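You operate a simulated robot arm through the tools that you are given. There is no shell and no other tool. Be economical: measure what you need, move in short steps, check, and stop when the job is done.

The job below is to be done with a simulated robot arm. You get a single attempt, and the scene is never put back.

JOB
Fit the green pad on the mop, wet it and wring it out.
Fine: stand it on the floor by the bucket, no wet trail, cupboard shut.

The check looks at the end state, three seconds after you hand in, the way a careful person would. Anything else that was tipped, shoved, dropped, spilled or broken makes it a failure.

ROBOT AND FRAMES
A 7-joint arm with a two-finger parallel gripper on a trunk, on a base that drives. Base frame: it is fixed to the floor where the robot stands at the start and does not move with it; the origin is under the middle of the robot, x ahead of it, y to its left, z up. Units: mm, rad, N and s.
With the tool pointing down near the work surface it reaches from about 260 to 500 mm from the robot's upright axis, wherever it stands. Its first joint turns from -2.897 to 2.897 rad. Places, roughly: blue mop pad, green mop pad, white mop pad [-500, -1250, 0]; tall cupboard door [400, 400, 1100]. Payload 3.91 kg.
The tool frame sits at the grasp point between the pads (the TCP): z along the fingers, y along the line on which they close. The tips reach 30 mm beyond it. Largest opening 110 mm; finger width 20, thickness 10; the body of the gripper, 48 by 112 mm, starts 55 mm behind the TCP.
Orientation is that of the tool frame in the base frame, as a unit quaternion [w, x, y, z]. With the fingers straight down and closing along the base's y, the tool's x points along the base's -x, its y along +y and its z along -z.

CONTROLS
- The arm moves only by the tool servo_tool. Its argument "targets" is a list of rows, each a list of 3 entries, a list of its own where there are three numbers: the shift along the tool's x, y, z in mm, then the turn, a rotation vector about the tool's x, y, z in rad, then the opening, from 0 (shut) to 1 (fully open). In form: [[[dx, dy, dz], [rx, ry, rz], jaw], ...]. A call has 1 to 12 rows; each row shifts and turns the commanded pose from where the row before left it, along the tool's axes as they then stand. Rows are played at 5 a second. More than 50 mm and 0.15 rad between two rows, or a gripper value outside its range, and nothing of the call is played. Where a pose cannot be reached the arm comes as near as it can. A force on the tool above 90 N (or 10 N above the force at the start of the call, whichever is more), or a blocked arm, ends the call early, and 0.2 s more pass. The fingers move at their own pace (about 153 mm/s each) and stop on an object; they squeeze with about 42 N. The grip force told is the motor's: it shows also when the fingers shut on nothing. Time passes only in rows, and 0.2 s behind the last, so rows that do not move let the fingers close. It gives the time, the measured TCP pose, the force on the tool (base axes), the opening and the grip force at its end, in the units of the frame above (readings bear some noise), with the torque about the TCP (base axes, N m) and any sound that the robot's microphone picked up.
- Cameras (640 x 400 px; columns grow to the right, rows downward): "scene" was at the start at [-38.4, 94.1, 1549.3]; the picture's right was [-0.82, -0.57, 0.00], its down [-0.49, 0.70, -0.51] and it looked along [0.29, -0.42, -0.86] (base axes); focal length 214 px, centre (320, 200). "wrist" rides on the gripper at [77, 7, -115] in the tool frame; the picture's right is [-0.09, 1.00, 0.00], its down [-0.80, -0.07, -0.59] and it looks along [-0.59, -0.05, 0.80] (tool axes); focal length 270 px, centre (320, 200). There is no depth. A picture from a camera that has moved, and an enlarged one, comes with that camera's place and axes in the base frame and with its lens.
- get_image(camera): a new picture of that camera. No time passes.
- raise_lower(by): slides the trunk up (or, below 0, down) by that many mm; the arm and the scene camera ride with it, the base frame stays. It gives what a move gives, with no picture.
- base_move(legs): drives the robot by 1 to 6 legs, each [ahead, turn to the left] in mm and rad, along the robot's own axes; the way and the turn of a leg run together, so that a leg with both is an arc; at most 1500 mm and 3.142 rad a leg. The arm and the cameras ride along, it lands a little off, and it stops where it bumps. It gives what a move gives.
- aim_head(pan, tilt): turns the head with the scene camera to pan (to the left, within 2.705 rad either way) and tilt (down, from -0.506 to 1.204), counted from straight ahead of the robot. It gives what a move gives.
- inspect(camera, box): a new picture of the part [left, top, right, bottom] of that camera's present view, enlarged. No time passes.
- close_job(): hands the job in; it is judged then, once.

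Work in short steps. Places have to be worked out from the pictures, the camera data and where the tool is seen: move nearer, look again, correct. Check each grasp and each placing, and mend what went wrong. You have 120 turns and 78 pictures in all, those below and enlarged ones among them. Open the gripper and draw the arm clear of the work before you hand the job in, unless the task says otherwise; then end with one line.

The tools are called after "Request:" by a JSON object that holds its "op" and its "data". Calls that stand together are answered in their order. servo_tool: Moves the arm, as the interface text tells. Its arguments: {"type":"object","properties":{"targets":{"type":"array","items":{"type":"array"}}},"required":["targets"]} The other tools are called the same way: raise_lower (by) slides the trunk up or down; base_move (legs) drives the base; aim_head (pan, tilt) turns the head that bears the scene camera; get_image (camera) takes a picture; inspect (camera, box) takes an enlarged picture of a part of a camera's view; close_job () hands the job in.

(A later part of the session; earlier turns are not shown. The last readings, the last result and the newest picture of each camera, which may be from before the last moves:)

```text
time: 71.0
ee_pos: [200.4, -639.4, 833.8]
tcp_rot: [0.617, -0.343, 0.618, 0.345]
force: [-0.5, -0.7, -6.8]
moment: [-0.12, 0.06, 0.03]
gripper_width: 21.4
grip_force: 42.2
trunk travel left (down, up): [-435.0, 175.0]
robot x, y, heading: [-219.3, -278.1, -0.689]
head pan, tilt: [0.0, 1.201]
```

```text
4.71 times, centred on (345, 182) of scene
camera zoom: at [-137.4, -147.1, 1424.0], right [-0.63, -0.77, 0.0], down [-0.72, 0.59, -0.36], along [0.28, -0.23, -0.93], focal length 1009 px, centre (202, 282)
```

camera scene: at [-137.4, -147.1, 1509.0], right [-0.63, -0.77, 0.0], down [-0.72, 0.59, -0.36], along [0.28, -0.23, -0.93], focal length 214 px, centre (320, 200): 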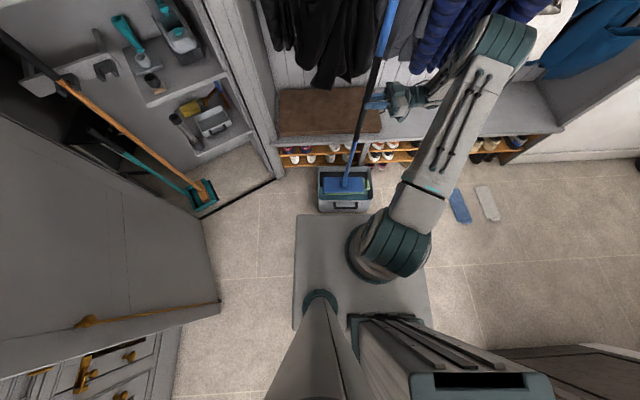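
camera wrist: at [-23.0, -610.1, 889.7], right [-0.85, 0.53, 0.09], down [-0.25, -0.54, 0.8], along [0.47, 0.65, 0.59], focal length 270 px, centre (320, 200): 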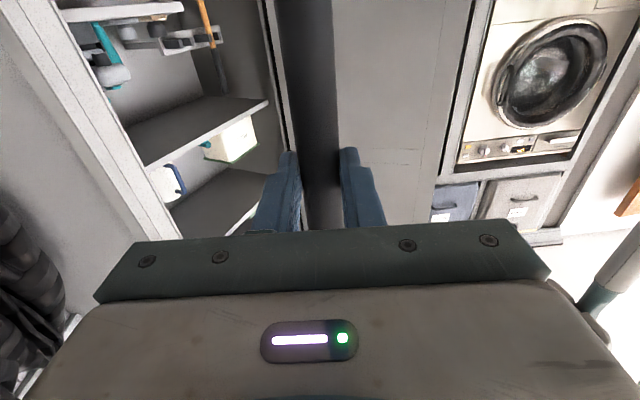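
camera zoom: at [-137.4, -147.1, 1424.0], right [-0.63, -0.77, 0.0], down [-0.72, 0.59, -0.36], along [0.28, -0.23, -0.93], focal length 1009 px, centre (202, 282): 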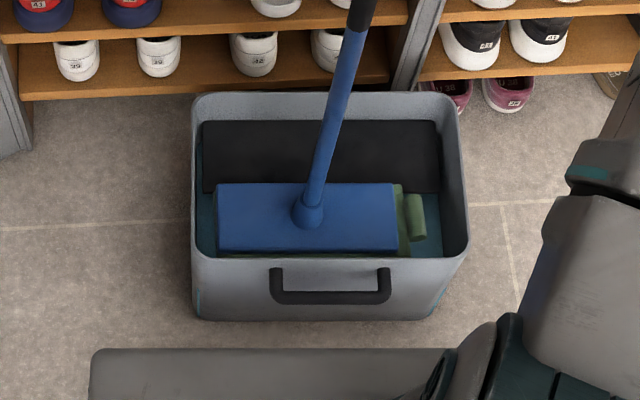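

No contact so far. Continue down in small steps into the water.

Request:
{"op": "servo_tool", "data": {"targets": [[[8, 0, 0], [0, 0, 0], 0], [[8, 0, 0], [0, 0, 0], 0], [[8, 0, 0], [0, 0, 0], 0], [[8, 0, 0], [0, 0, 0], 0], [[8, 0, 0], [0, 0, 0], 0], [[8, 0, 0], [0, 0, 0], 0], [[8, 0, 0], [0, 0, 0], 0], [[8, 0, 0], [0, 0, 0], 0], [[8, 0, 0], [0, 0, 0], 0], [[8, 0, 0], [0, 0, 0], 0], [[0, 0, 0], [0, 0, 0], 0]]}}

Request:
{"op": "inspect", "data": {"camera": "scene", "box": [290, 140, 400, 225]}}

```text
time: 73.4
ee_pos: [196.7, -638.8, 761.6]
tcp_rot: [0.621, -0.347, 0.611, 0.346]
force: [-2.7, 7.0, 61.6]
moment: [1.31, -0.79, 0.08]
gripper_width: 21.3
grip_force: 42.3
trunk travel left (down, up): [-435.0, 175.0]
robot x, y, heading: [-213.9, -273.1, -0.683]
head pan, tilt: [0.0, 1.201]
```

```text
4.71 times, centred on (345, 182) of scene
camera zoom: at [-141.8, -142.9, 1424.0], right [-0.63, -0.77, 0.0], down [-0.72, 0.59, -0.37], along [0.28, -0.23, -0.93], focal length 1009 px, centre (202, 282)
```

zoom: 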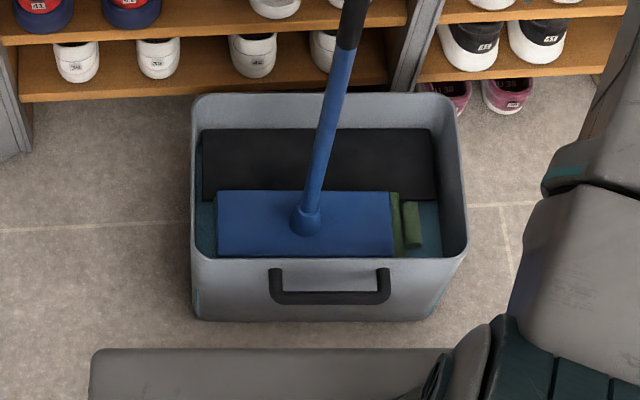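

61 N upward: it has touched something (the wringer plate seems to have sunk a bit). I raise and look.

Request:
{"op": "servo_tool", "data": {"targets": [[[-14, 0, 0], [0, 0, 0], 0], [[-10, 0, 0], [0, 0, 0], 0], [[0, 0, 0], [0, 0, 0], 0], [[0, 0, 0], [0, 0, 0], 0]]}}

Request:
{"op": "inspect", "data": {"camera": "scene", "box": [290, 140, 400, 225]}}

```text
time: 74.4
ee_pos: [200.6, -641.2, 777.1]
tcp_rot: [0.616, -0.343, 0.619, 0.344]
force: [-0.8, 0.1, 0.5]
moment: [-0.49, 0.53, -0.03]
gripper_width: 21.4
grip_force: 42.0
trunk travel left (down, up): [-435.0, 175.0]
robot x, y, heading: [-217.7, -277.2, -0.685]
head pan, tilt: [0.0, 1.201]
```

```text
4.71 times, centred on (345, 182) of scene
camera zoom: at [-137.6, -146.6, 1423.9], right [-0.63, -0.77, 0.0], down [-0.72, 0.59, -0.36], along [0.28, -0.23, -0.93], focal length 1009 px, centre (202, 282)
```

zoom: 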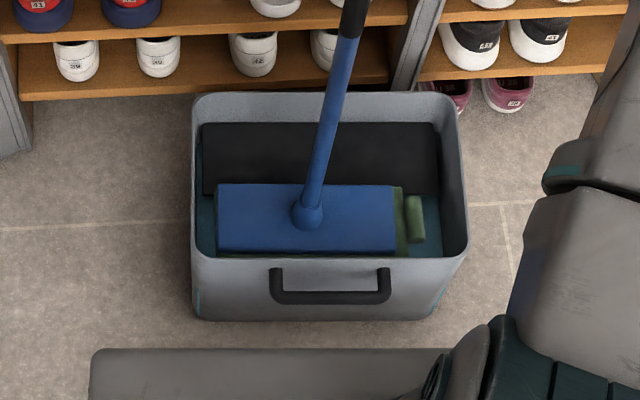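

I lift clear of the rim (staying over the bucket) to see whether the pad is wet.

Request:
{"op": "servo_tool", "data": {"targets": [[[-15, 0, 0], [0, 0, 0], 0], [[-15, 0, 0], [0, 0, 0], 0], [[-20, 0, 0], [0, 0, 0], 0], [[-20, 0, 0], [0, 0, 0], 0], [[-20, 0, 0], [0, 0, 0], 0], [[-20, 0, 0], [0, 0, 0], 0], [[0, 0, 0], [0, 0, 0], 0]]}}

Request:
{"op": "inspect", "data": {"camera": "scene", "box": [290, 140, 400, 225]}}

```text
time: 76.0
ee_pos: [199.6, -638.5, 887.5]
tcp_rot: [0.618, -0.344, 0.618, 0.344]
force: [0.2, -0.3, -4.7]
moment: [-0.15, 0.09, 0.0]
gripper_width: 21.5
grip_force: 42.1
trunk travel left (down, up): [-435.0, 175.0]
robot x, y, heading: [-215.9, -273.7, -0.679]
head pan, tilt: [0.0, 1.201]
```

```text
4.71 times, centred on (345, 182) of scene
camera zoom: at [-137.5, -146.8, 1424.0], right [-0.63, -0.77, 0.0], down [-0.72, 0.59, -0.36], along [0.28, -0.23, -0.93], focal length 1009 px, centre (202, 282)
```

zoom: 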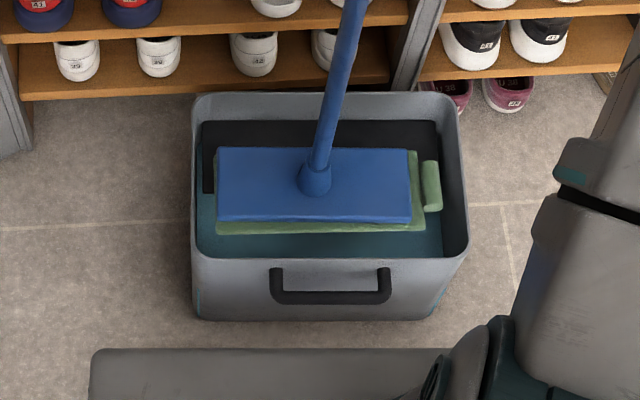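

The pad looks still dry and the mop slid ~25 mm up in the grip. I zoom in tight on the bucket interior to understand what it touched.

Request:
{"op": "inspect", "data": {"camera": "scene", "box": [328, 160, 393, 200]}}

```text
9.85 times, centred on (360, 180) of scene
camera zoom: at [-137.5, -146.8, 1424.0], right [-0.63, -0.77, 0.0], down [-0.72, 0.59, -0.36], along [0.28, -0.23, -0.93], focal length 2112 px, centre (-79, 397)
```

zoom: 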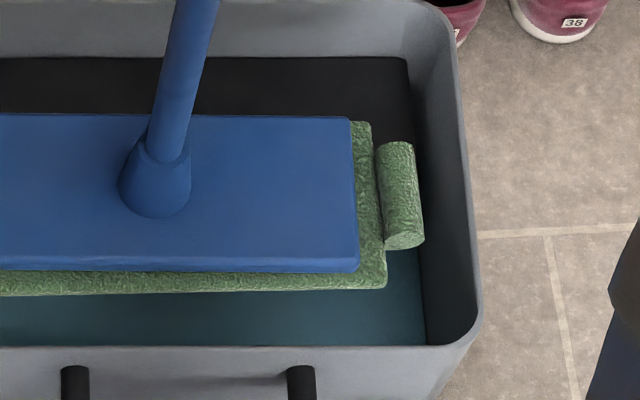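

The pad apparently caught the spring-loaded plate's edge: head is now ≈10–15 mm too far toward the bench. I shift 14 mm toward the room, lower to just above plate level, and look.

Request:
{"op": "servo_tool", "data": {"targets": [[[0, 7, 0], [0, 0, 0], 0], [[0, 7, 0], [0, 0, 0], 0], [[15, 0, 0], [0, 0, 0], 0], [[15, 0, 0], [0, 0, 0], 0], [[15, 0, 0], [0, 0, 0], 0], [[15, 0, 0], [0, 0, 0], 0], [[12, 0, 0], [0, 0, 0], 0], [[0, 0, 0], [0, 0, 0], 0]]}}

Request:
{"op": "inspect", "data": {"camera": "scene", "box": [313, 155, 378, 200]}}

```text
time: 77.8
ee_pos: [185.7, -634.3, 823.4]
tcp_rot: [0.622, -0.346, 0.612, 0.344]
force: [-0.2, -10.5, 62.4]
moment: [1.52, -0.87, -0.11]
gripper_width: 21.6
grip_force: 42.2
trunk travel left (down, up): [-435.0, 175.0]
robot x, y, heading: [-216.1, -274.1, -0.686]
head pan, tilt: [0.0, 1.201]
```

```text
8.89 times, centred on (346, 178) of scene
camera zoom: at [-141.6, -144.9, 1424.3], right [-0.63, -0.77, 0.0], down [-0.72, 0.59, -0.37], along [0.28, -0.23, -0.93], focal length 1906 px, centre (93, 400)
```

zoom: 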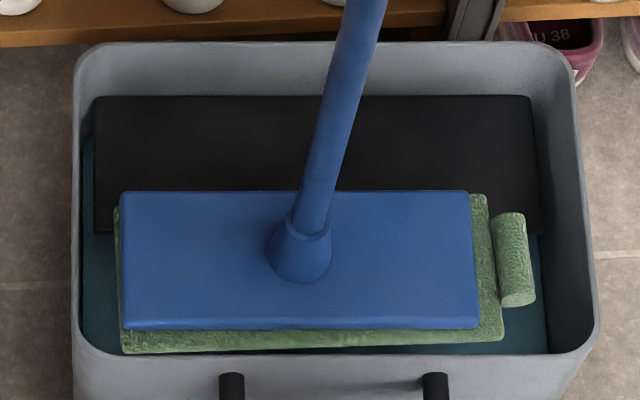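

Now it touched the near rim. I raise 30 mm and re-measure.

Request:
{"op": "servo_tool", "data": {"targets": [[[-15, 0, 0], [0, 0, 0], 0], [[-15, 0, 0], [0, 0, 0], 0], [[-5, 0, 0], [0, 0, 0], 0], [[0, 0, 0], [0, 0, 0], 0], [[0, 0, 0], [0, 0, 0], 0]]}}

Request:
{"op": "inspect", "data": {"camera": "scene", "box": [313, 155, 378, 200]}}

```text
time: 79.0
ee_pos: [186.4, -634.8, 850.5]
tcp_rot: [0.617, -0.344, 0.618, 0.345]
force: [0.3, 0.4, -4.8]
moment: [-0.15, 0.09, 0.03]
gripper_width: 21.4
grip_force: 41.9
trunk travel left (down, up): [-435.0, 175.0]
robot x, y, heading: [-216.7, -273.9, -0.685]
head pan, tilt: [0.0, 1.201]
```

```text
8.89 times, centred on (346, 178) of scene
camera zoom: at [-137.4, -147.0, 1424.0], right [-0.63, -0.77, 0.0], down [-0.72, 0.59, -0.36], along [0.28, -0.23, -0.93], focal length 1906 px, centre (93, 400)
```

zoom: 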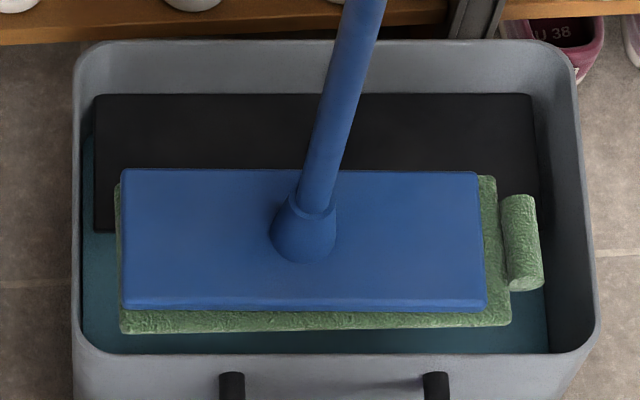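

The slack is ~10 mm; middle position is −7 mm from here, plus a slight yaw. I lower 45 mm and check the force.

Request:
{"op": "servo_tool", "data": {"targets": [[[0, -7, 0], [0.014, 0, 0], 0], [[12, 0, 0], [0, 0, 0], 0], [[12, 0, 0], [0, 0, 0], 0], [[12, 0, 0], [0, 0, 0], 0], [[9, 0, 0], [0, 0, 0], 0], [[0, 0, 0], [0, 0, 0], 0]]}}

Request:
{"op": "inspect", "data": {"camera": "scene", "box": [313, 155, 378, 200]}}

```text
time: 80.4
ee_pos: [193.8, -637.6, 805.3]
tcp_rot: [0.62, -0.339, 0.62, 0.341]
force: [-0.2, -0.4, -5.6]
moment: [-0.14, 0.09, 0.01]
gripper_width: 21.3
grip_force: 41.8
trunk travel left (down, up): [-435.0, 175.0]
robot x, y, heading: [-218.9, -276.9, -0.684]
head pan, tilt: [0.0, 1.201]
```

```text
8.89 times, centred on (346, 178) of scene
camera zoom: at [-137.4, -147.1, 1424.0], right [-0.63, -0.77, 0.0], down [-0.72, 0.59, -0.36], along [0.28, -0.23, -0.93], focal length 1906 px, centre (93, 400)
```

zoom: 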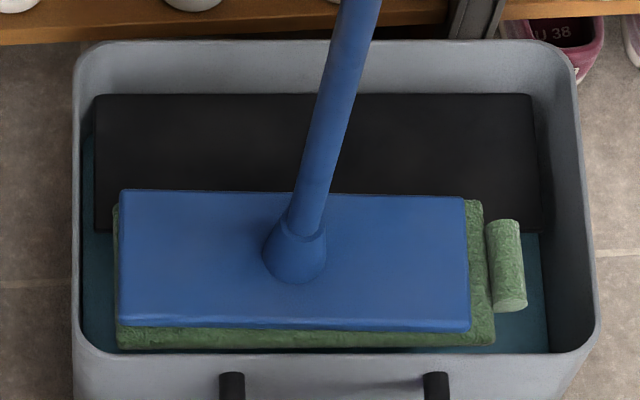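

No contact. Continue 40 mm and look again.

Request:
{"op": "servo_tool", "data": {"targets": [[[10, 0, 0], [0, 0, 0], 0], [[10, 0, 0], [0, 0, 0], 0], [[10, 0, 0], [0, 0, 0], 0], [[5, 0, 0], [0, 0, 0], 0], [[0, 0, 0], [0, 0, 0], 0]]}}

Request:
{"op": "inspect", "data": {"camera": "scene", "box": [313, 155, 378, 200]}}

```text
time: 81.6
ee_pos: [193.9, -636.5, 770.6]
tcp_rot: [0.619, -0.34, 0.62, 0.341]
force: [0.7, -0.6, -6.2]
moment: [-0.14, 0.08, -0.02]
gripper_width: 21.5
grip_force: 42.6
trunk travel left (down, up): [-435.0, 175.0]
robot x, y, heading: [-213.3, -276.6, -0.687]
head pan, tilt: [0.0, 1.201]
```

```text
8.89 times, centred on (346, 178) of scene
camera zoom: at [-137.4, -147.0, 1424.0], right [-0.63, -0.77, 0.0], down [-0.72, 0.59, -0.36], along [0.28, -0.23, -0.93], focal length 1906 px, centre (93, 400)
```

zoom: 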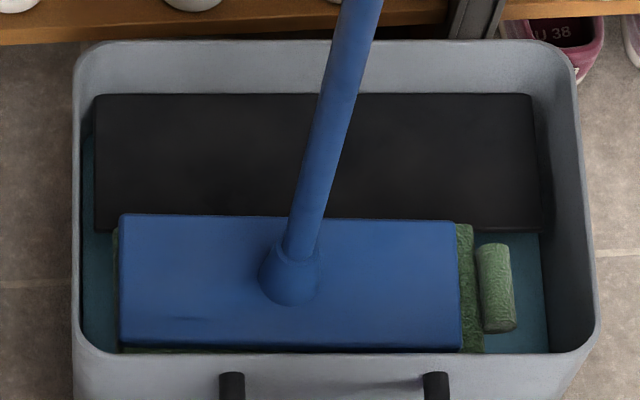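

Still free, far edge ~7 mm clear of the plate. Down 40 more.

Request:
{"op": "servo_tool", "data": {"targets": [[[8, 0, 0], [0, 0, 0], 0], [[8, 0, 0], [0, 0, 0], 0], [[8, 0, 0], [0, 0, 0], 0], [[8, 0, 0], [0, 0, 0], 0], [[8, 0, 0], [0, 0, 0], 0], [[0, 0, 0], [0, 0, 0], 0]]}}

Request:
{"op": "inspect", "data": {"camera": "scene", "box": [313, 155, 378, 200]}}

```text
time: 83.0
ee_pos: [193.4, -636.0, 730.9]
tcp_rot: [0.62, -0.339, 0.62, 0.34]
force: [0.4, 0.0, -4.9]
moment: [-0.12, 0.09, 0.01]
gripper_width: 21.3
grip_force: 41.9
trunk travel left (down, up): [-435.0, 175.0]
robot x, y, heading: [-214.1, -276.0, -0.685]
head pan, tilt: [0.0, 1.201]
```

```text
8.89 times, centred on (346, 178) of scene
camera zoom: at [-137.4, -147.1, 1424.0], right [-0.63, -0.77, 0.0], down [-0.72, 0.59, -0.36], along [0.28, -0.23, -0.93], focal length 1906 px, centre (93, 400)
```

zoom: 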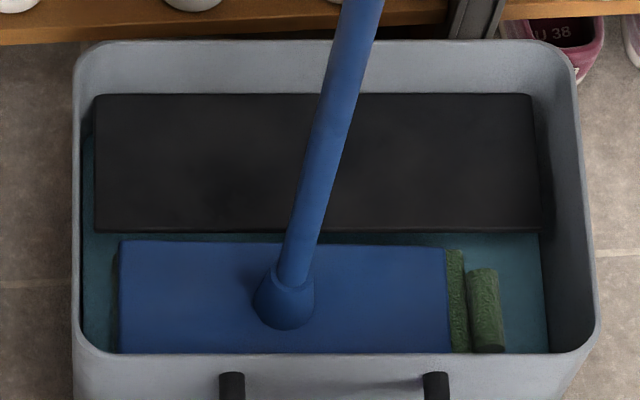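

Past the plate edge. Down into the water a further 50 mm.

Request:
{"op": "servo_tool", "data": {"targets": [[[8, 0, 0], [0, 0, 0], 0], [[8, 0, 0], [0, 0, 0], 0], [[8, 0, 0], [0, 0, 0], 0], [[8, 0, 0], [0, 0, 0], 0], [[8, 0, 0], [0, 0, 0], 0], [[0, 0, 0], [0, 0, 0], 0]]}}

Request:
{"op": "inspect", "data": {"camera": "scene", "box": [313, 155, 378, 200]}}

```text
time: 84.4
ee_pos: [194.5, -637.4, 689.6]
tcp_rot: [0.62, -0.339, 0.62, 0.34]
force: [-0.2, 0.8, -6.1]
moment: [-0.14, 0.09, 0.0]
gripper_width: 21.5
grip_force: 42.0
trunk travel left (down, up): [-435.0, 175.0]
robot x, y, heading: [-219.0, -272.7, -0.684]
head pan, tilt: [0.0, 1.201]
```

```text
8.89 times, centred on (346, 178) of scene
camera zoom: at [-137.4, -147.1, 1424.0], right [-0.63, -0.77, 0.0], down [-0.72, 0.59, -0.36], along [0.28, -0.23, -0.93], focal length 1906 px, centre (93, 400)
```

zoom: 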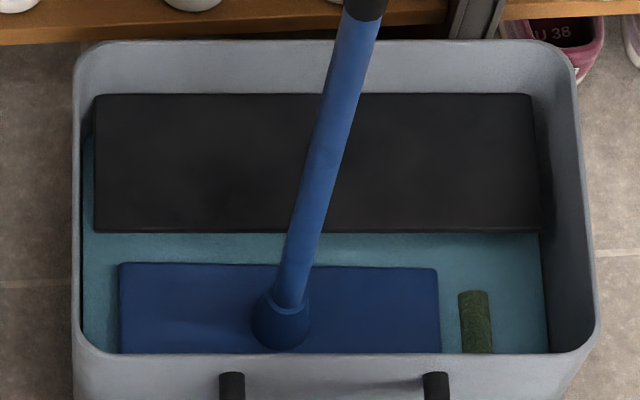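

The pad is under the water surface. A little deeper and a short soak.

Request:
{"op": "servo_tool", "data": {"targets": [[[7, 0, 0], [0, 0, 0], 0], [[7, 0, 0], [0, 0, 0], 0], [[0, 0, 0], [0, 0, 0], 0], [[0, 0, 0], [0, 0, 0], 0], [[0, 0, 0], [0, 0, 0], 0], [[0, 0, 0], [0, 0, 0], 0], [[0, 0, 0], [0, 0, 0], 0], [[0, 0, 0], [0, 0, 0], 0], [[0, 0, 0], [0, 0, 0], 0], [[0, 0, 0], [0, 0, 0], 0]]}}

Request:
{"op": "servo_tool", "data": {"targets": [[[-14, 0, 0], [0, 0, 0], 0], [[-20, 0, 0], [0, 0, 0], 0], [[-20, 0, 0], [0, 0, 0], 0], [[-20, 0, 0], [0, 0, 0], 0], [[-20, 0, 0], [0, 0, 0], 0], [[-20, 0, 0], [0, 0, 0], 0], [[0, 0, 0], [0, 0, 0], 0]]}}

Request:
{"op": "inspect", "data": {"camera": "scene", "box": [313, 155, 378, 200]}}

```text
time: 86.6
ee_pos: [194.1, -637.9, 676.3]
tcp_rot: [0.62, -0.339, 0.62, 0.34]
force: [-0.2, 0.5, -6.6]
moment: [-0.13, 0.09, -0.05]
gripper_width: 21.5
grip_force: 42.1
trunk travel left (down, up): [-435.0, 175.0]
robot x, y, heading: [-214.8, -275.7, -0.692]
head pan, tilt: [0.0, 1.201]
```

```text
time: 88.2
ee_pos: [195.2, -635.7, 792.8]
tcp_rot: [0.62, -0.34, 0.62, 0.34]
force: [-0.4, 0.1, -6.0]
moment: [-0.15, 0.08, -0.02]
gripper_width: 21.4
grip_force: 41.9
trunk travel left (down, up): [-435.0, 175.0]
robot x, y, heading: [-219.8, -275.1, -0.683]
head pan, tilt: [0.0, 1.201]
```

```text
8.89 times, centred on (346, 178) of scene
camera zoom: at [-137.5, -146.9, 1424.0], right [-0.63, -0.77, 0.0], down [-0.72, 0.59, -0.36], along [0.28, -0.23, -0.93], focal length 1906 px, centre (93, 400)
```

zoom: 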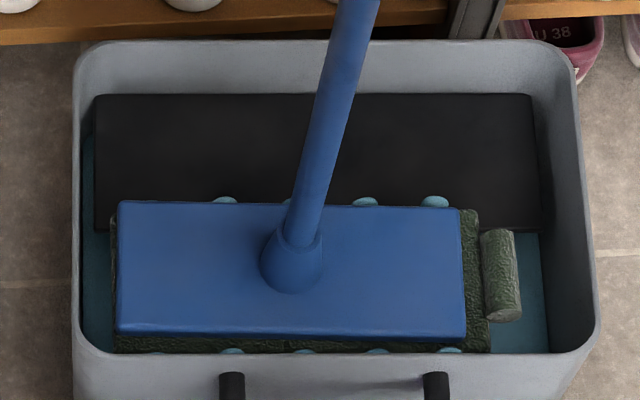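

The pad is wet and dripping inside the bucket. I drive 116 mm forward to bring it above the wringer plate, staying within the rim.

Request:
{"op": "base_move", "data": {"legs": [[115, 0]]}}

Request:
{"op": "get_image", "data": {"camera": "scene"}}

Request:
{"op": "inspect", "data": {"camera": "scene", "box": [308, 190, 388, 250]}}

```text
time: 89.5
ee_pos: [281.8, -709.3, 790.6]
tcp_rot: [0.621, -0.338, 0.621, 0.339]
force: [-0.3, 0.7, -5.1]
moment: [-0.14, 0.07, 0.0]
gripper_width: 21.2
grip_force: 42.3
trunk travel left (down, up): [-435.0, 175.0]
robot x, y, heading: [-130.4, -351.0, -0.681]
head pan, tilt: [0.0, 1.201]
```

```text
29 pictures are left
camera scene: at [-48.5, -220.0, 1424.0], right [-0.63, -0.77, 0.0], down [-0.72, 0.59, -0.36], along [0.28, -0.23, -0.93], focal length 214 px, centre (320, 200)
```

scene: 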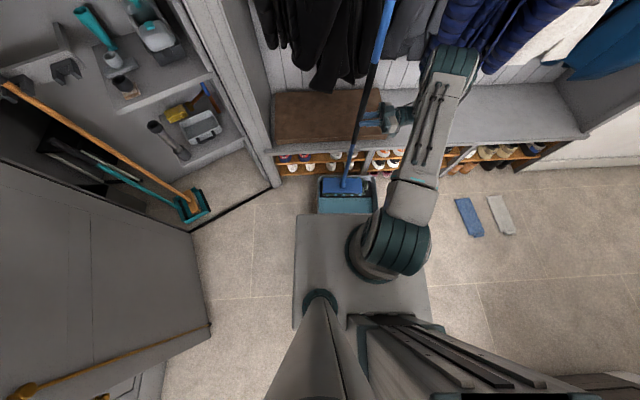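

```text
6.67 times, centred on (348, 220) of scene
camera zoom: at [-48.5, -220.0, 1424.0], right [-0.63, -0.77, 0.0], down [-0.72, 0.59, -0.36], along [0.28, -0.23, -0.93], focal length 1430 px, centre (133, 67)
```

zoom: 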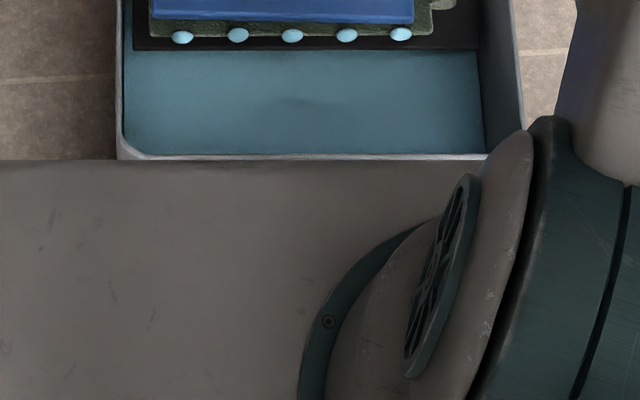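

Pad spans 509–617 vs plate 507–622: aligned. I lower and press on the wringer.

Request:
{"op": "servo_tool", "data": {"targets": [[[10, 0, 0], [0, 0, 0], 0], [[10, 0, 0], [0, 0, 0], 0], [[8, 0, 0], [0, 0, 0], 0], [[6, 0, 0], [0, 0, 0], 0], [[6, 0, 0], [0, 0, 0], 0], [[0, 0, 0], [0, 0, 0], 0]]}}

Request:
{"op": "inspect", "data": {"camera": "scene", "box": [308, 165, 388, 220]}}

```text
time: 90.8
ee_pos: [281.5, -710.0, 751.4]
tcp_rot: [0.621, -0.338, 0.621, 0.338]
force: [1.1, 1.2, 3.3]
moment: [-0.37, 0.23, -0.03]
gripper_width: 21.7
grip_force: 41.6
trunk travel left (down, up): [-435.0, 175.0]
robot x, y, heading: [-125.1, -350.3, -0.688]
head pan, tilt: [0.0, 1.201]
```

```text
7.27 times, centred on (348, 192) of scene
camera zoom: at [-49.1, -219.2, 1424.1], right [-0.63, -0.77, 0.0], down [-0.72, 0.59, -0.36], along [0.28, -0.23, -0.93], focal length 1560 px, centre (116, 254)
```

zoom: 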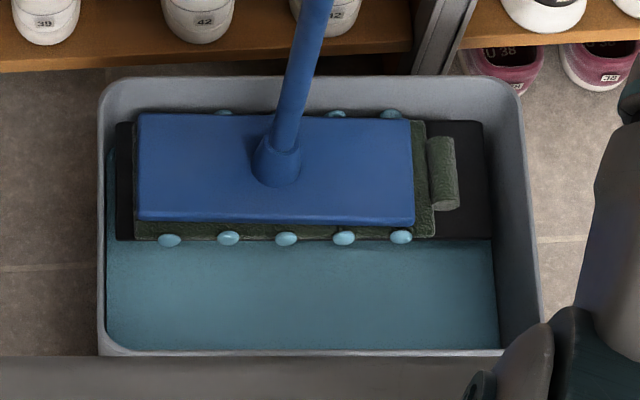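

Contact is just made, well placed on the plate. I press down gradually.

Request:
{"op": "servo_tool", "data": {"targets": [[[5, 0, 0], [0, 0, 0], 0], [[5, 0, 0], [0, 0, 0], 0], [[5, 0, 0], [0, 0, 0], 0], [[0, 0, 0], [0, 0, 0], 0], [[0, 0, 0], [0, 0, 0], 0]]}}

```text
time: 92.0
ee_pos: [282.8, -708.0, 739.3]
tcp_rot: [0.622, -0.341, 0.617, 0.34]
force: [6.7, 7.1, 36.9]
moment: [0.69, -0.54, -0.03]
gripper_width: 21.4
grip_force: 42.0
trunk travel left (down, up): [-435.0, 175.0]
robot x, y, heading: [-124.3, -350.7, -0.684]
head pan, tilt: [0.0, 1.201]
```

Request:
{"op": "servo_tool", "data": {"targets": [[[4, 0, 0], [0, 0, 0], 0], [[4, 0, 0], [0, 0, 0], 0], [[4, 0, 0], [0, 0, 0], 0], [[0, 0, 0], [0, 0, 0], 0], [[0, 0, 0], [0, 0, 0], 0], [[0, 0, 0], [0, 0, 0], 0], [[0, 0, 0], [0, 0, 0], 0], [[0, 0, 0], [0, 0, 0], 0]]}}

Request:
{"op": "inspect", "data": {"camera": "scene", "box": [308, 165, 388, 220]}}

```text
time: 93.8
ee_pos: [281.1, -707.3, 730.2]
tcp_rot: [0.625, -0.34, 0.615, 0.34]
force: [6.9, 6.9, 62.0]
moment: [1.44, -0.68, -0.07]
gripper_width: 21.2
grip_force: 41.7
trunk travel left (down, up): [-435.0, 175.0]
robot x, y, heading: [-127.2, -349.3, -0.689]
head pan, tilt: [0.0, 1.201]
```

```text
7.27 times, centred on (348, 192) of scene
camera zoom: at [-52.2, -215.6, 1424.0], right [-0.63, -0.77, 0.0], down [-0.72, 0.59, -0.37], along [0.28, -0.23, -0.93], focal length 1560 px, centre (116, 254)
```

zoom: 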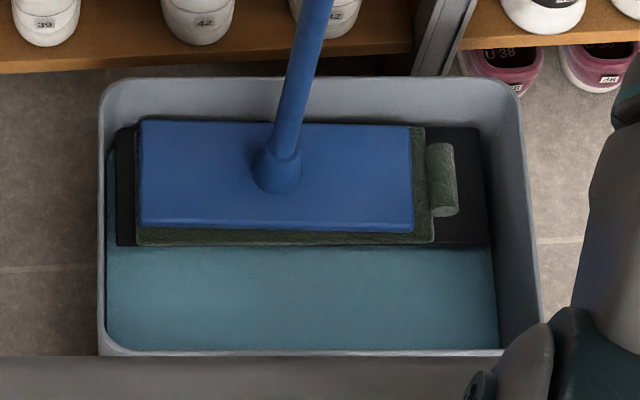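

The drops are gone at 62 N. I lift it slightly and check that none return.

Request:
{"op": "servo_tool", "data": {"targets": [[[-12, 0, 0], [0, 0, 0], 0], [[-15, 0, 0], [0, 0, 0], 0], [[-15, 0, 0], [0, 0, 0], 0], [[0, 0, 0], [0, 0, 0], 0], [[0, 0, 0], [0, 0, 0], 0], [[0, 0, 0], [0, 0, 0], 0], [[0, 0, 0], [0, 0, 0], 0]]}}

Request:
{"op": "inspect", "data": {"camera": "scene", "box": [308, 165, 388, 220]}}

```text
time: 95.5
ee_pos: [283.6, -711.0, 766.1]
tcp_rot: [0.62, -0.338, 0.621, 0.339]
force: [0.0, 0.4, -6.1]
moment: [-0.14, 0.09, 0.01]
gripper_width: 21.3
grip_force: 42.2
trunk travel left (down, up): [-435.0, 175.0]
robot x, y, heading: [-129.2, -349.6, -0.686]
head pan, tilt: [0.0, 1.201]
```

```text
7.27 times, centred on (348, 192) of scene
camera zoom: at [-48.5, -219.7, 1424.0], right [-0.63, -0.77, 0.0], down [-0.72, 0.59, -0.36], along [0.28, -0.23, -0.93], focal length 1560 px, centre (116, 254)
```

zoom: 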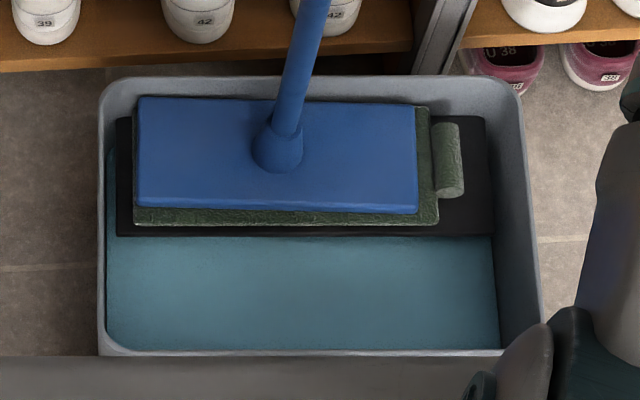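

Wrung, no drops. I raise it above the rim and swing right with the base to a free floor spot beside the bucket.

Request:
{"op": "raise_lower", "data": {"by": 110}}

Request:
{"op": "base_move", "data": {"legs": [[0, -0.75]]}}

Request:
{"op": "aim_head", "data": {"pan": 0.2, "tilt": 1.1}}

Request:
{"op": "get_image", "data": {"camera": "scene"}}

```text
time: 96.9
ee_pos: [282.9, -710.1, 875.0]
tcp_rot: [0.62, -0.338, 0.621, 0.339]
force: [0.2, 0.3, -6.0]
moment: [-0.15, 0.11, 0.01]
gripper_width: 21.5
grip_force: 41.9
trunk travel left (down, up): [-545.0, 65.0]
robot x, y, heading: [-127.7, -350.0, -0.685]
head pan, tilt: [0.0, 1.201]
```

```text
time: 98.6
ee_pos: [69.5, -859.2, 876.6]
tcp_rot: [0.682, -0.181, 0.684, 0.183]
force: [1.0, -0.1, -5.5]
moment: [-0.13, -0.08, 0.02]
gripper_width: 21.1
grip_force: 42.0
trunk travel left (down, up): [-545.0, 65.0]
robot x, y, heading: [-126.4, -346.5, -1.163]
head pan, tilt: [0.0, 1.201]
stopped in leg 1: the robot was blocked; the commanded pose is now the measured one
```

```text
time: 99.4
ee_pos: [69.5, -859.3, 876.3]
tcp_rot: [0.682, -0.181, 0.684, 0.183]
force: [0.3, 0.5, -6.2]
moment: [-0.1, 0.13, 0.01]
gripper_width: 21.3
grip_force: 42.7
trunk travel left (down, up): [-545.0, 65.0]
robot x, y, heading: [-122.7, -348.5, -1.162]
head pan, tilt: [0.201, 1.1]
```

```text
24 pictures are left
camera scene: at [15.8, -271.1, 1540.0], right [-0.82, -0.57, 0.0], down [-0.51, 0.73, -0.45], along [0.26, -0.37, -0.89], focal length 214 px, centre (320, 200)
```

scene: 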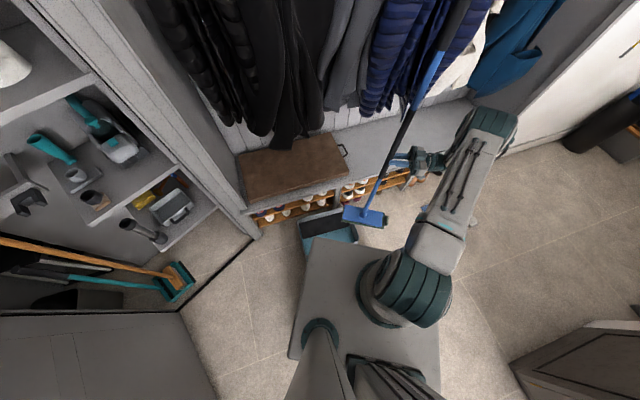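

The turn was blocked partway; the bucket seems still in place. I zoom to see what touches.

Request:
{"op": "inspect", "data": {"camera": "scene", "box": [270, 180, 410, 270]}}

```text
4.44 times, centred on (340, 225) of scene
camera zoom: at [15.8, -271.1, 1540.0], right [-0.82, -0.57, 0.0], down [-0.51, 0.73, -0.45], along [0.26, -0.37, -0.89], focal length 953 px, centre (231, 89)
```

zoom: 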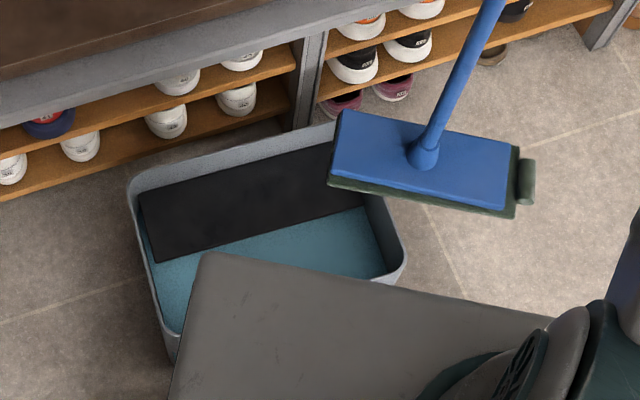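

The bucket has not moved; the base corner most likely touched its near side. I back off, turn a little further, and come forward clear of it.

Request:
{"op": "base_move", "data": {"legs": [[-150, 0], [0, -0.24], [125, 0]]}}

Request:
{"op": "inspect", "data": {"camera": "scene", "box": [240, 150, 420, 270]}}

```text
time: 102.4
ee_pos: [-95.2, -877.6, 875.1]
tcp_rot: [0.7, -0.098, 0.701, 0.1]
force: [0.4, -0.4, -5.8]
moment: [-0.08, 0.14, 0.0]
gripper_width: 21.5
grip_force: 42.1
trunk travel left (down, up): [-545.0, 65.0]
robot x, y, heading: [-164.4, -332.8, -1.402]
head pan, tilt: [0.201, 1.1]
```

```text
3.33 times, centred on (330, 210) of scene
camera zoom: at [-7.9, -294.7, 1540.0], right [-0.93, -0.36, 0.0], down [-0.32, 0.83, -0.45], along [0.16, -0.42, -0.89], focal length 715 px, centre (287, 167)
```

zoom: 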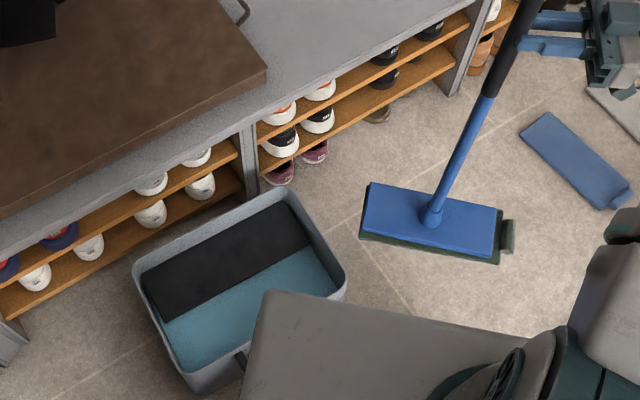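

Good free spot. I lower by trunk close to the floor.

Request:
{"op": "raise_lower", "data": {"by": -262}}

Request:
{"op": "inspect", "data": {"camera": "scene", "box": [240, 150, 420, 270]}}

```text
time: 105.1
ee_pos: [-95.3, -877.2, 614.4]
tcp_rot: [0.699, -0.099, 0.701, 0.101]
force: [0.9, -0.3, -5.3]
moment: [-0.06, 0.12, 0.0]
gripper_width: 21.3
grip_force: 42.3
trunk travel left (down, up): [-283.0, 327.0]
robot x, y, heading: [-168.4, -335.4, -1.399]
head pan, tilt: [0.201, 1.1]
```

```text
3.33 times, centred on (330, 210) of scene
camera zoom: at [-8.0, -293.9, 1278.0], right [-0.93, -0.36, 0.0], down [-0.32, 0.83, -0.45], along [0.16, -0.42, -0.89], focal length 715 px, centre (287, 167)
```

zoom: 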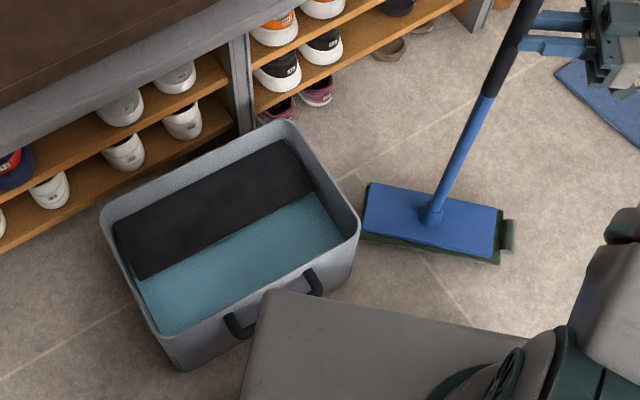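

I shift 15 mm away from the bucket and lower until the floor takes the weight.

Request:
{"op": "servo_tool", "data": {"targets": [[[0, 0, -15], [0, 0, 0], 0], [[8, 0, 0], [0, 0, 0], 0], [[5, 0, 0], [0, 0, 0], 0], [[4, 0, 0], [0, 0, 0], 0], [[0, 0, 0], [0, 0, 0], 0]]}}

```text
time: 106.3
ee_pos: [-110.4, -883.0, 596.6]
tcp_rot: [0.7, -0.098, 0.701, 0.099]
force: [0.1, 0.1, -5.5]
moment: [-0.04, 0.13, -0.01]
gripper_width: 21.7
grip_force: 41.9
trunk travel left (down, up): [-283.0, 327.0]
robot x, y, heading: [-167.4, -332.8, -1.397]
head pan, tilt: [0.201, 1.1]
```

Request:
{"op": "servo_tool", "data": {"targets": [[[4, 0, 0], [0, 0, 0], 0], [[4, 0, 0], [0, 0, 0], 0], [[0, 0, 0], [0, 0, 0], 0]]}}

```text
time: 107.1
ee_pos: [-109.8, -882.4, 588.5]
tcp_rot: [0.7, -0.099, 0.701, 0.1]
force: [-0.5, -0.2, -5.8]
moment: [-0.03, 0.14, -0.01]
gripper_width: 21.4
grip_force: 42.1
trunk travel left (down, up): [-283.0, 327.0]
robot x, y, heading: [-165.5, -337.4, -1.4]
head pan, tilt: [0.201, 1.1]
```

Request:
{"op": "servo_tool", "data": {"targets": [[[3, 0, 0], [0, 0, 0], 0], [[3, 0, 0], [0, 0, 0], 0], [[3, 0, 0], [0, 0, 0], 0], [[0, 0, 0], [0, 0, 0], 0]]}}

```text
time: 108.1
ee_pos: [-109.4, -881.7, 580.2]
tcp_rot: [0.7, -0.099, 0.701, 0.1]
force: [0.5, 0.4, -6.1]
moment: [-0.06, 0.16, -0.03]
gripper_width: 21.9
grip_force: 41.8
trunk travel left (down, up): [-283.0, 327.0]
robot x, y, heading: [-167.8, -334.8, -1.4]
head pan, tilt: [0.201, 1.1]
```

Request:
{"op": "servo_tool", "data": {"targets": [[[3, 0, 0], [0, 0, 0], 0], [[3, 0, 0], [0, 0, 0], 0], [[3, 0, 0], [0, 0, 0], 0], [[0, 0, 0], [0, 0, 0], 0]]}}

Request:
{"op": "inspect", "data": {"camera": "scene", "box": [310, 180, 400, 240]}}

```text
time: 109.1
ee_pos: [-108.7, -880.8, 578.2]
tcp_rot: [0.704, -0.102, 0.696, 0.098]
force: [5.6, 1.3, 55.8]
moment: [0.44, -1.02, -0.08]
gripper_width: 21.2
grip_force: 42.0
trunk travel left (down, up): [-283.0, 327.0]
robot x, y, heading: [-161.3, -333.7, -1.398]
head pan, tilt: [0.201, 1.1]
```

```text
6.67 times, centred on (355, 210) of scene
camera zoom: at [-8.3, -289.2, 1278.5], right [-0.93, -0.36, 0.0], down [-0.32, 0.83, -0.46], along [0.17, -0.43, -0.89], focal length 1430 px, centre (87, 133)
```

zoom: 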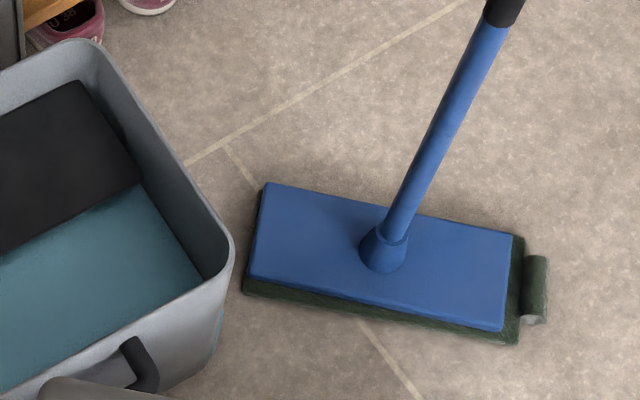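

It's on the floor. I relieve the pressure, then open slightly and watch whether it stands.

Request:
{"op": "servo_tool", "data": {"targets": [[[-6, 0, 0], [0, 0, 0], 0], [[-1.5, 0, 0], [0, 0, 0], 0], [[0, 0, 0], [0, 0, 0], 0]]}}

```text
time: 109.9
ee_pos: [-109.1, -880.5, 577.2]
tcp_rot: [0.7, -0.099, 0.7, 0.101]
force: [6.6, 0.3, 17.3]
moment: [0.46, -1.62, 0.05]
gripper_width: 21.6
grip_force: 41.1
trunk travel left (down, up): [-283.0, 327.0]
robot x, y, heading: [-163.8, -338.0, -1.402]
head pan, tilt: [0.201, 1.1]
```

Request:
{"op": "servo_tool", "data": {"targets": [[[-2.5, 0, 0], [0, 0, 0], 0], [[0, 0, 0], [0, 0, 0], 0]]}}

Request:
{"op": "servo_tool", "data": {"targets": [[[0, 0, 0], [0, 0, 0], 0.23], [[0, 0, 0], [0, 0, 0], 0.23], [[0, 0, 0], [0, 0, 0], 0.23], [[0, 0, 0], [0, 0, 0], 0.23]]}}

Request:
{"op": "get_image", "data": {"camera": "wrist"}}

Request:
{"op": "inspect", "data": {"camera": "scene", "box": [300, 20, 480, 240]}}

```text
time: 110.5
ee_pos: [-110.5, -882.7, 578.7]
tcp_rot: [0.698, -0.097, 0.703, 0.1]
force: [0.9, -0.1, -6.1]
moment: [-0.07, 0.22, 0.0]
gripper_width: 21.4
grip_force: 42.0
trunk travel left (down, up): [-283.0, 327.0]
robot x, y, heading: [-167.4, -336.5, -1.403]
head pan, tilt: [0.201, 1.1]
```

```text
time: 111.5
ee_pos: [-109.7, -881.3, 581.3]
tcp_rot: [0.7, -0.098, 0.701, 0.1]
force: [0.1, 0.1, -0.8]
moment: [-0.05, -0.01, 0.03]
gripper_width: 25.5
grip_force: 0.1
trunk travel left (down, up): [-283.0, 327.0]
robot x, y, heading: [-164.7, -333.2, -1.397]
head pan, tilt: [0.201, 1.1]
```

```text
19 pictures are left
camera wrist: at [-221.4, -906.9, 504.7], right [-0.28, 0.96, 0.09], down [-0.55, -0.23, 0.8], along [0.79, 0.17, 0.59], focal length 270 px, centre (320, 200)
```

wrist: 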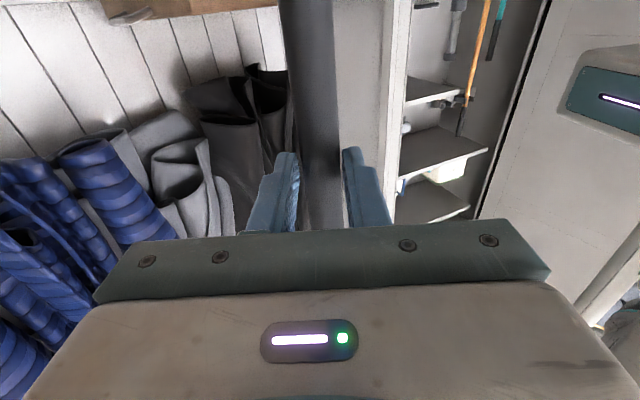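

```text
1.82 times, centred on (390, 130) of scene
camera zoom: at [-8.0, -293.5, 1278.0], right [-0.93, -0.36, 0.0], down [-0.32, 0.83, -0.45], along [0.16, -0.42, -0.89], focal length 390 px, centre (193, 327)
```

zoom: 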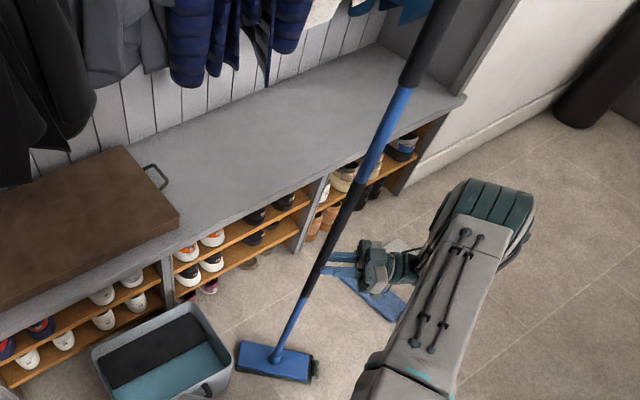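

It stands within the slightly opened fingers. I open more and check.

Request:
{"op": "servo_tool", "data": {"targets": [[[0, 0, 0], [0, 0, 0], 0.35], [[0, 0, 0], [0, 0, 0], 0.5], [[0, 0, 0], [0, 0, 0], 0.6], [[0, 0, 0], [0, 0, 0], 0.6], [[0, 0, 0], [0, 0, 0], 0.6], [[0, 0, 0], [0, 0, 0], 0.6]]}}

Request:
{"op": "get_image", "data": {"camera": "wrist"}}

```text
time: 112.9
ee_pos: [-110.6, -882.1, 581.5]
tcp_rot: [0.7, -0.098, 0.7, 0.099]
force: [-0.5, 0.2, 0.6]
moment: [0.0, -0.03, 0.0]
gripper_width: 66.2
grip_force: 0.0
trunk travel left (down, up): [-283.0, 327.0]
robot x, y, heading: [-158.6, -336.3, -1.404]
head pan, tilt: [0.201, 1.1]
```

```text
17 pictures are left
camera wrist: at [-221.4, -906.9, 504.7], right [-0.28, 0.96, 0.09], down [-0.55, -0.23, 0.8], along [0.79, 0.17, 0.59], focal length 270 px, centre (320, 200)
```

wrist: 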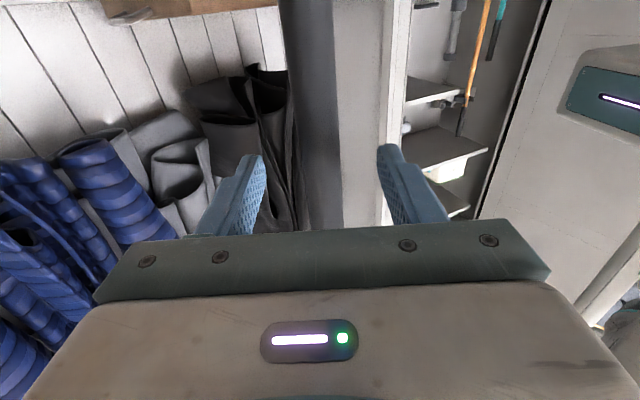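

It stands free. I withdraw the gripper straight back.

Request:
{"op": "servo_tool", "data": {"targets": [[[0, 0, -15], [0, 0, 0], 0.6], [[0, 0, -20], [0, 0, 0], 0.6], [[0, 0, -20], [0, 0, 0], 0.6], [[0, 0, -20], [0, 0, 0], 0.6], [[0, 0, -25], [0, 0, 0], 0.6], [[0, 0, -25], [0, 0, 0], 0.6], [[0, 0, 0], [0, 0, 0], 0.6]]}}

Request:
{"op": "get_image", "data": {"camera": "scene"}}

```text
time: 114.5
ee_pos: [-229.8, -915.1, 581.9]
tcp_rot: [0.7, -0.098, 0.7, 0.099]
force: [0.7, -0.1, -0.5]
moment: [0.0, 0.0, 0.01]
gripper_width: 65.9
grip_force: 0.0
trunk travel left (down, up): [-283.0, 327.0]
robot x, y, heading: [-163.5, -335.2, -1.396]
head pan, tilt: [0.201, 1.1]
```

```text
16 pictures are left
camera scene: at [-8.2, -293.5, 1278.0], right [-0.93, -0.36, 0.0], down [-0.32, 0.83, -0.45], along [0.16, -0.42, -0.89], focal length 214 px, centre (320, 200)
```

scene: 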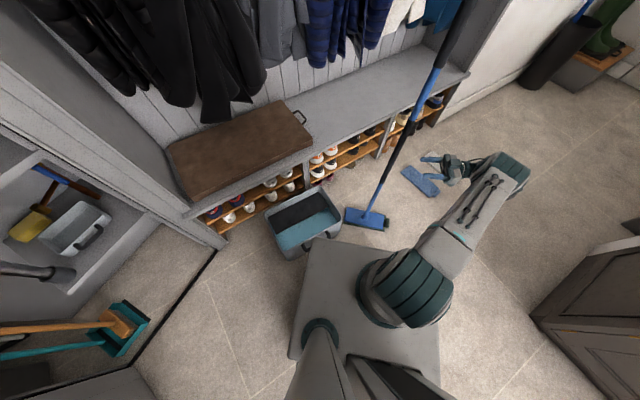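

The mop stands by itself. I back away, then re-orient the tool forward for the door job.

Request:
{"op": "base_move", "data": {"legs": [[-480, 0]]}}

Request:
{"op": "servo_tool", "data": {"targets": [[[0, 0, 0], [0.14, 0, 0], 0.6], [[0, 0, 0], [0.14, 0, 0], 0.6], [[0, 0, 0], [0.14, 0, 0], 0.6], [[0, 0, 0], [0.14, 0, 0], 0.6], [[0, 0, 0], [0.14, 0, 0], 0.6], [[0, 0, 0], [0.14, 0, 0], 0.6], [[0, 0, 0], [0.14, 0, 0], 0.6], [[0, 0, 0], [0.14, 0, 0], 0.6], [[0, 0, 0], [0.14, 0, 0], 0.6], [[0, 0, 0], [0.14, 0, 0], 0.6], [[0, 0, 0], [0.14, 0, 0], 0.6], [[0, 0, 0], [0.14, 0, 0], 0.6]]}}

Request:
{"op": "aim_head", "data": {"pan": 2.1, "tilt": 0.7}}

Request:
{"op": "get_image", "data": {"camera": "scene"}}

```text
time: 117.4
ee_pos: [-310.5, -442.5, 581.2]
tcp_rot: [0.7, -0.099, 0.7, 0.099]
force: [0.2, 0.1, 0.9]
moment: [0.02, 0.01, 0.01]
gripper_width: 66.1
grip_force: 0.0
trunk travel left (down, up): [-283.0, 327.0]
robot x, y, heading: [-249.3, 133.7, -1.402]
head pan, tilt: [0.201, 1.1]
```

```text
time: 120.0
ee_pos: [-312.3, -443.7, 581.3]
tcp_rot: [0.539, 0.457, 0.541, -0.457]
force: [1.2, -0.3, -0.2]
moment: [-0.01, -0.02, -0.05]
gripper_width: 66.1
grip_force: 0.0
trunk travel left (down, up): [-283.0, 327.0]
robot x, y, heading: [-244.3, 137.6, -1.401]
head pan, tilt: [0.201, 1.1]
```

```text
time: 121.8
ee_pos: [-311.1, -443.7, 581.0]
tcp_rot: [0.539, 0.456, 0.542, -0.456]
force: [-0.1, -1.1, -0.8]
moment: [-0.01, -0.01, -0.01]
gripper_width: 65.9
grip_force: 0.0
trunk travel left (down, up): [-283.0, 327.0]
robot x, y, heading: [-246.8, 137.9, -1.402]
head pan, tilt: [2.1, 0.7]
```

```text
15 pictures are left
camera scene: at [-46.9, 291.9, 1308.0], right [0.64, -0.77, 0.0], down [-0.49, -0.41, -0.76], along [0.59, 0.49, -0.64], focal length 214 px, centre (320, 200)
```

scene: 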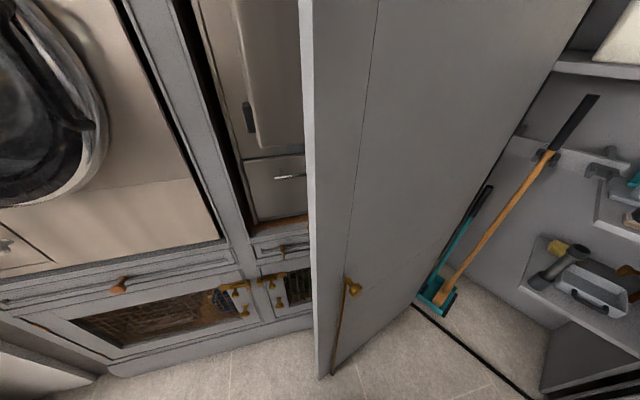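

Knob at ≈(173,387,869), foot at ≈(190,408,0). I zoom on both the knob and the rod.

Request:
{"op": "inspect", "data": {"camera": "scene", "box": [310, 260, 390, 390]}}

Request:
{"op": "inspect", "data": {"camera": "scene", "box": [335, 270, 375, 305]}}

```text
3.08 times, centred on (350, 325) of scene
camera zoom: at [-46.9, 291.9, 1308.0], right [0.64, -0.77, 0.0], down [-0.49, -0.41, -0.76], along [0.59, 0.49, -0.64], focal length 660 px, centre (228, -185)
```

zoom: 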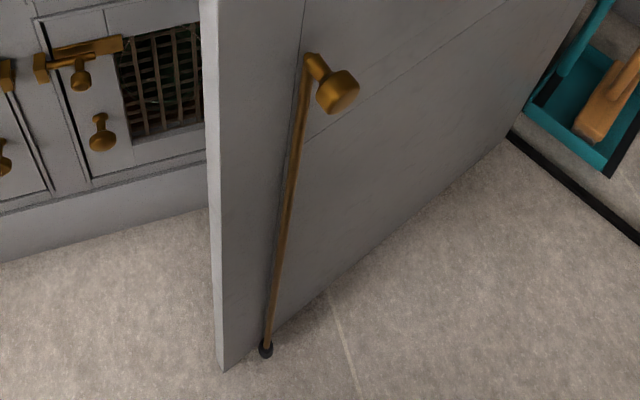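

```text
11.43 times, centred on (355, 288) of scene
camera zoom: at [-46.9, 291.9, 1308.0], right [0.64, -0.77, 0.0], down [-0.49, -0.41, -0.76], along [0.59, 0.49, -0.64], focal length 2451 px, centre (-80, -800)
```

zoom: 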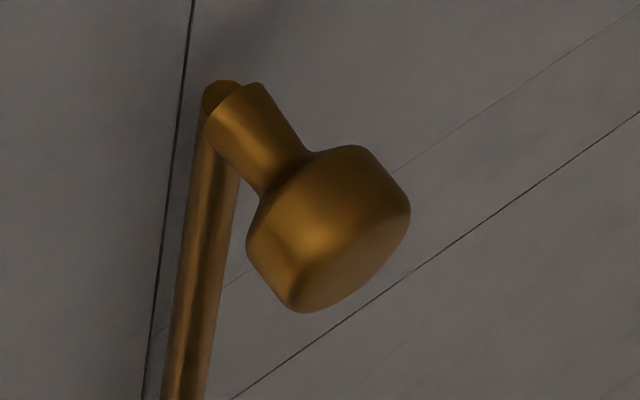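

It is a drop bolt standing in a floor socket, with a knob to lift. I move the base to the left-front of the door for a grip along the door's normal, and raise the trunk to knob height.

Request:
{"op": "base_move", "data": {"legs": [[0, 1.402], [-150, 0], [0, 0.35]]}}

Request:
{"op": "raise_lower", "data": {"by": 288}}

Request:
{"op": "servo_tool", "data": {"targets": [[[0, 0, 0], [-0.14, 0, 0], 0.6], [[0, 0, 0], [-0.14, 0, 0], 0.6], [[0, 0, 0], [-0.14, 0, 0], 0.6], [[0, 0, 0], [-0.14, 0, 0], 0.6], [[0, 0, 0], [-0.14, 0, 0], 0.6], [[0, 0, 0], [-0.14, 0, 0], 0.6], [[0, 0, 0], [-0.085, 0, 0], 0.6], [[0, 0, 0], [0, 0, 0], 0.6]]}}

Request:
{"op": "get_image", "data": {"camera": "wrist"}}

```text
time: 127.8
ee_pos: [188.7, 190.2, 582.2]
tcp_rot: [0.694, -0.133, 0.695, 0.132]
force: [0.1, -0.3, 0.0]
moment: [-0.03, 0.02, -0.02]
gripper_width: 66.1
grip_force: 0.1
trunk travel left (down, up): [-283.0, 327.0]
robot x, y, heading: [-395.2, 134.0, 0.376]
head pan, tilt: [2.1, 0.7]
```

```text
time: 130.7
ee_pos: [188.3, 188.6, 870.2]
tcp_rot: [0.694, -0.133, 0.695, 0.132]
force: [0.7, 0.3, 0.5]
moment: [-0.02, 0.01, 0.0]
gripper_width: 66.0
grip_force: 0.1
trunk travel left (down, up): [-571.0, 39.0]
robot x, y, heading: [-390.1, 136.2, 0.377]
head pan, tilt: [2.1, 0.7]
```

```text
time: 132.5
ee_pos: [189.2, 188.9, 869.1]
tcp_rot: [0.561, -0.43, 0.563, 0.429]
force: [0.1, 0.8, -0.4]
moment: [0.0, 0.02, -0.03]
gripper_width: 65.9
grip_force: 0.1
trunk travel left (down, up): [-571.0, 39.0]
robot x, y, heading: [-395.5, 136.6, 0.371]
head pan, tilt: [2.1, 0.7]
```

```text
12 pictures are left
camera wrist: at [152.3, 79.9, 793.4], right [-0.96, 0.26, 0.09], down [-0.09, -0.59, 0.8], along [0.26, 0.76, 0.59], focal length 270 px, centre (320, 200)
```

wrist: 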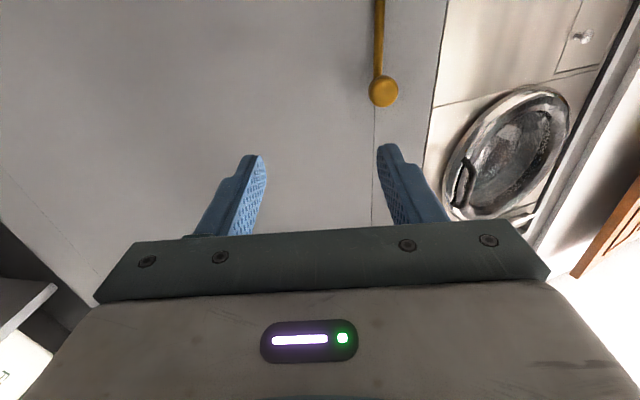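

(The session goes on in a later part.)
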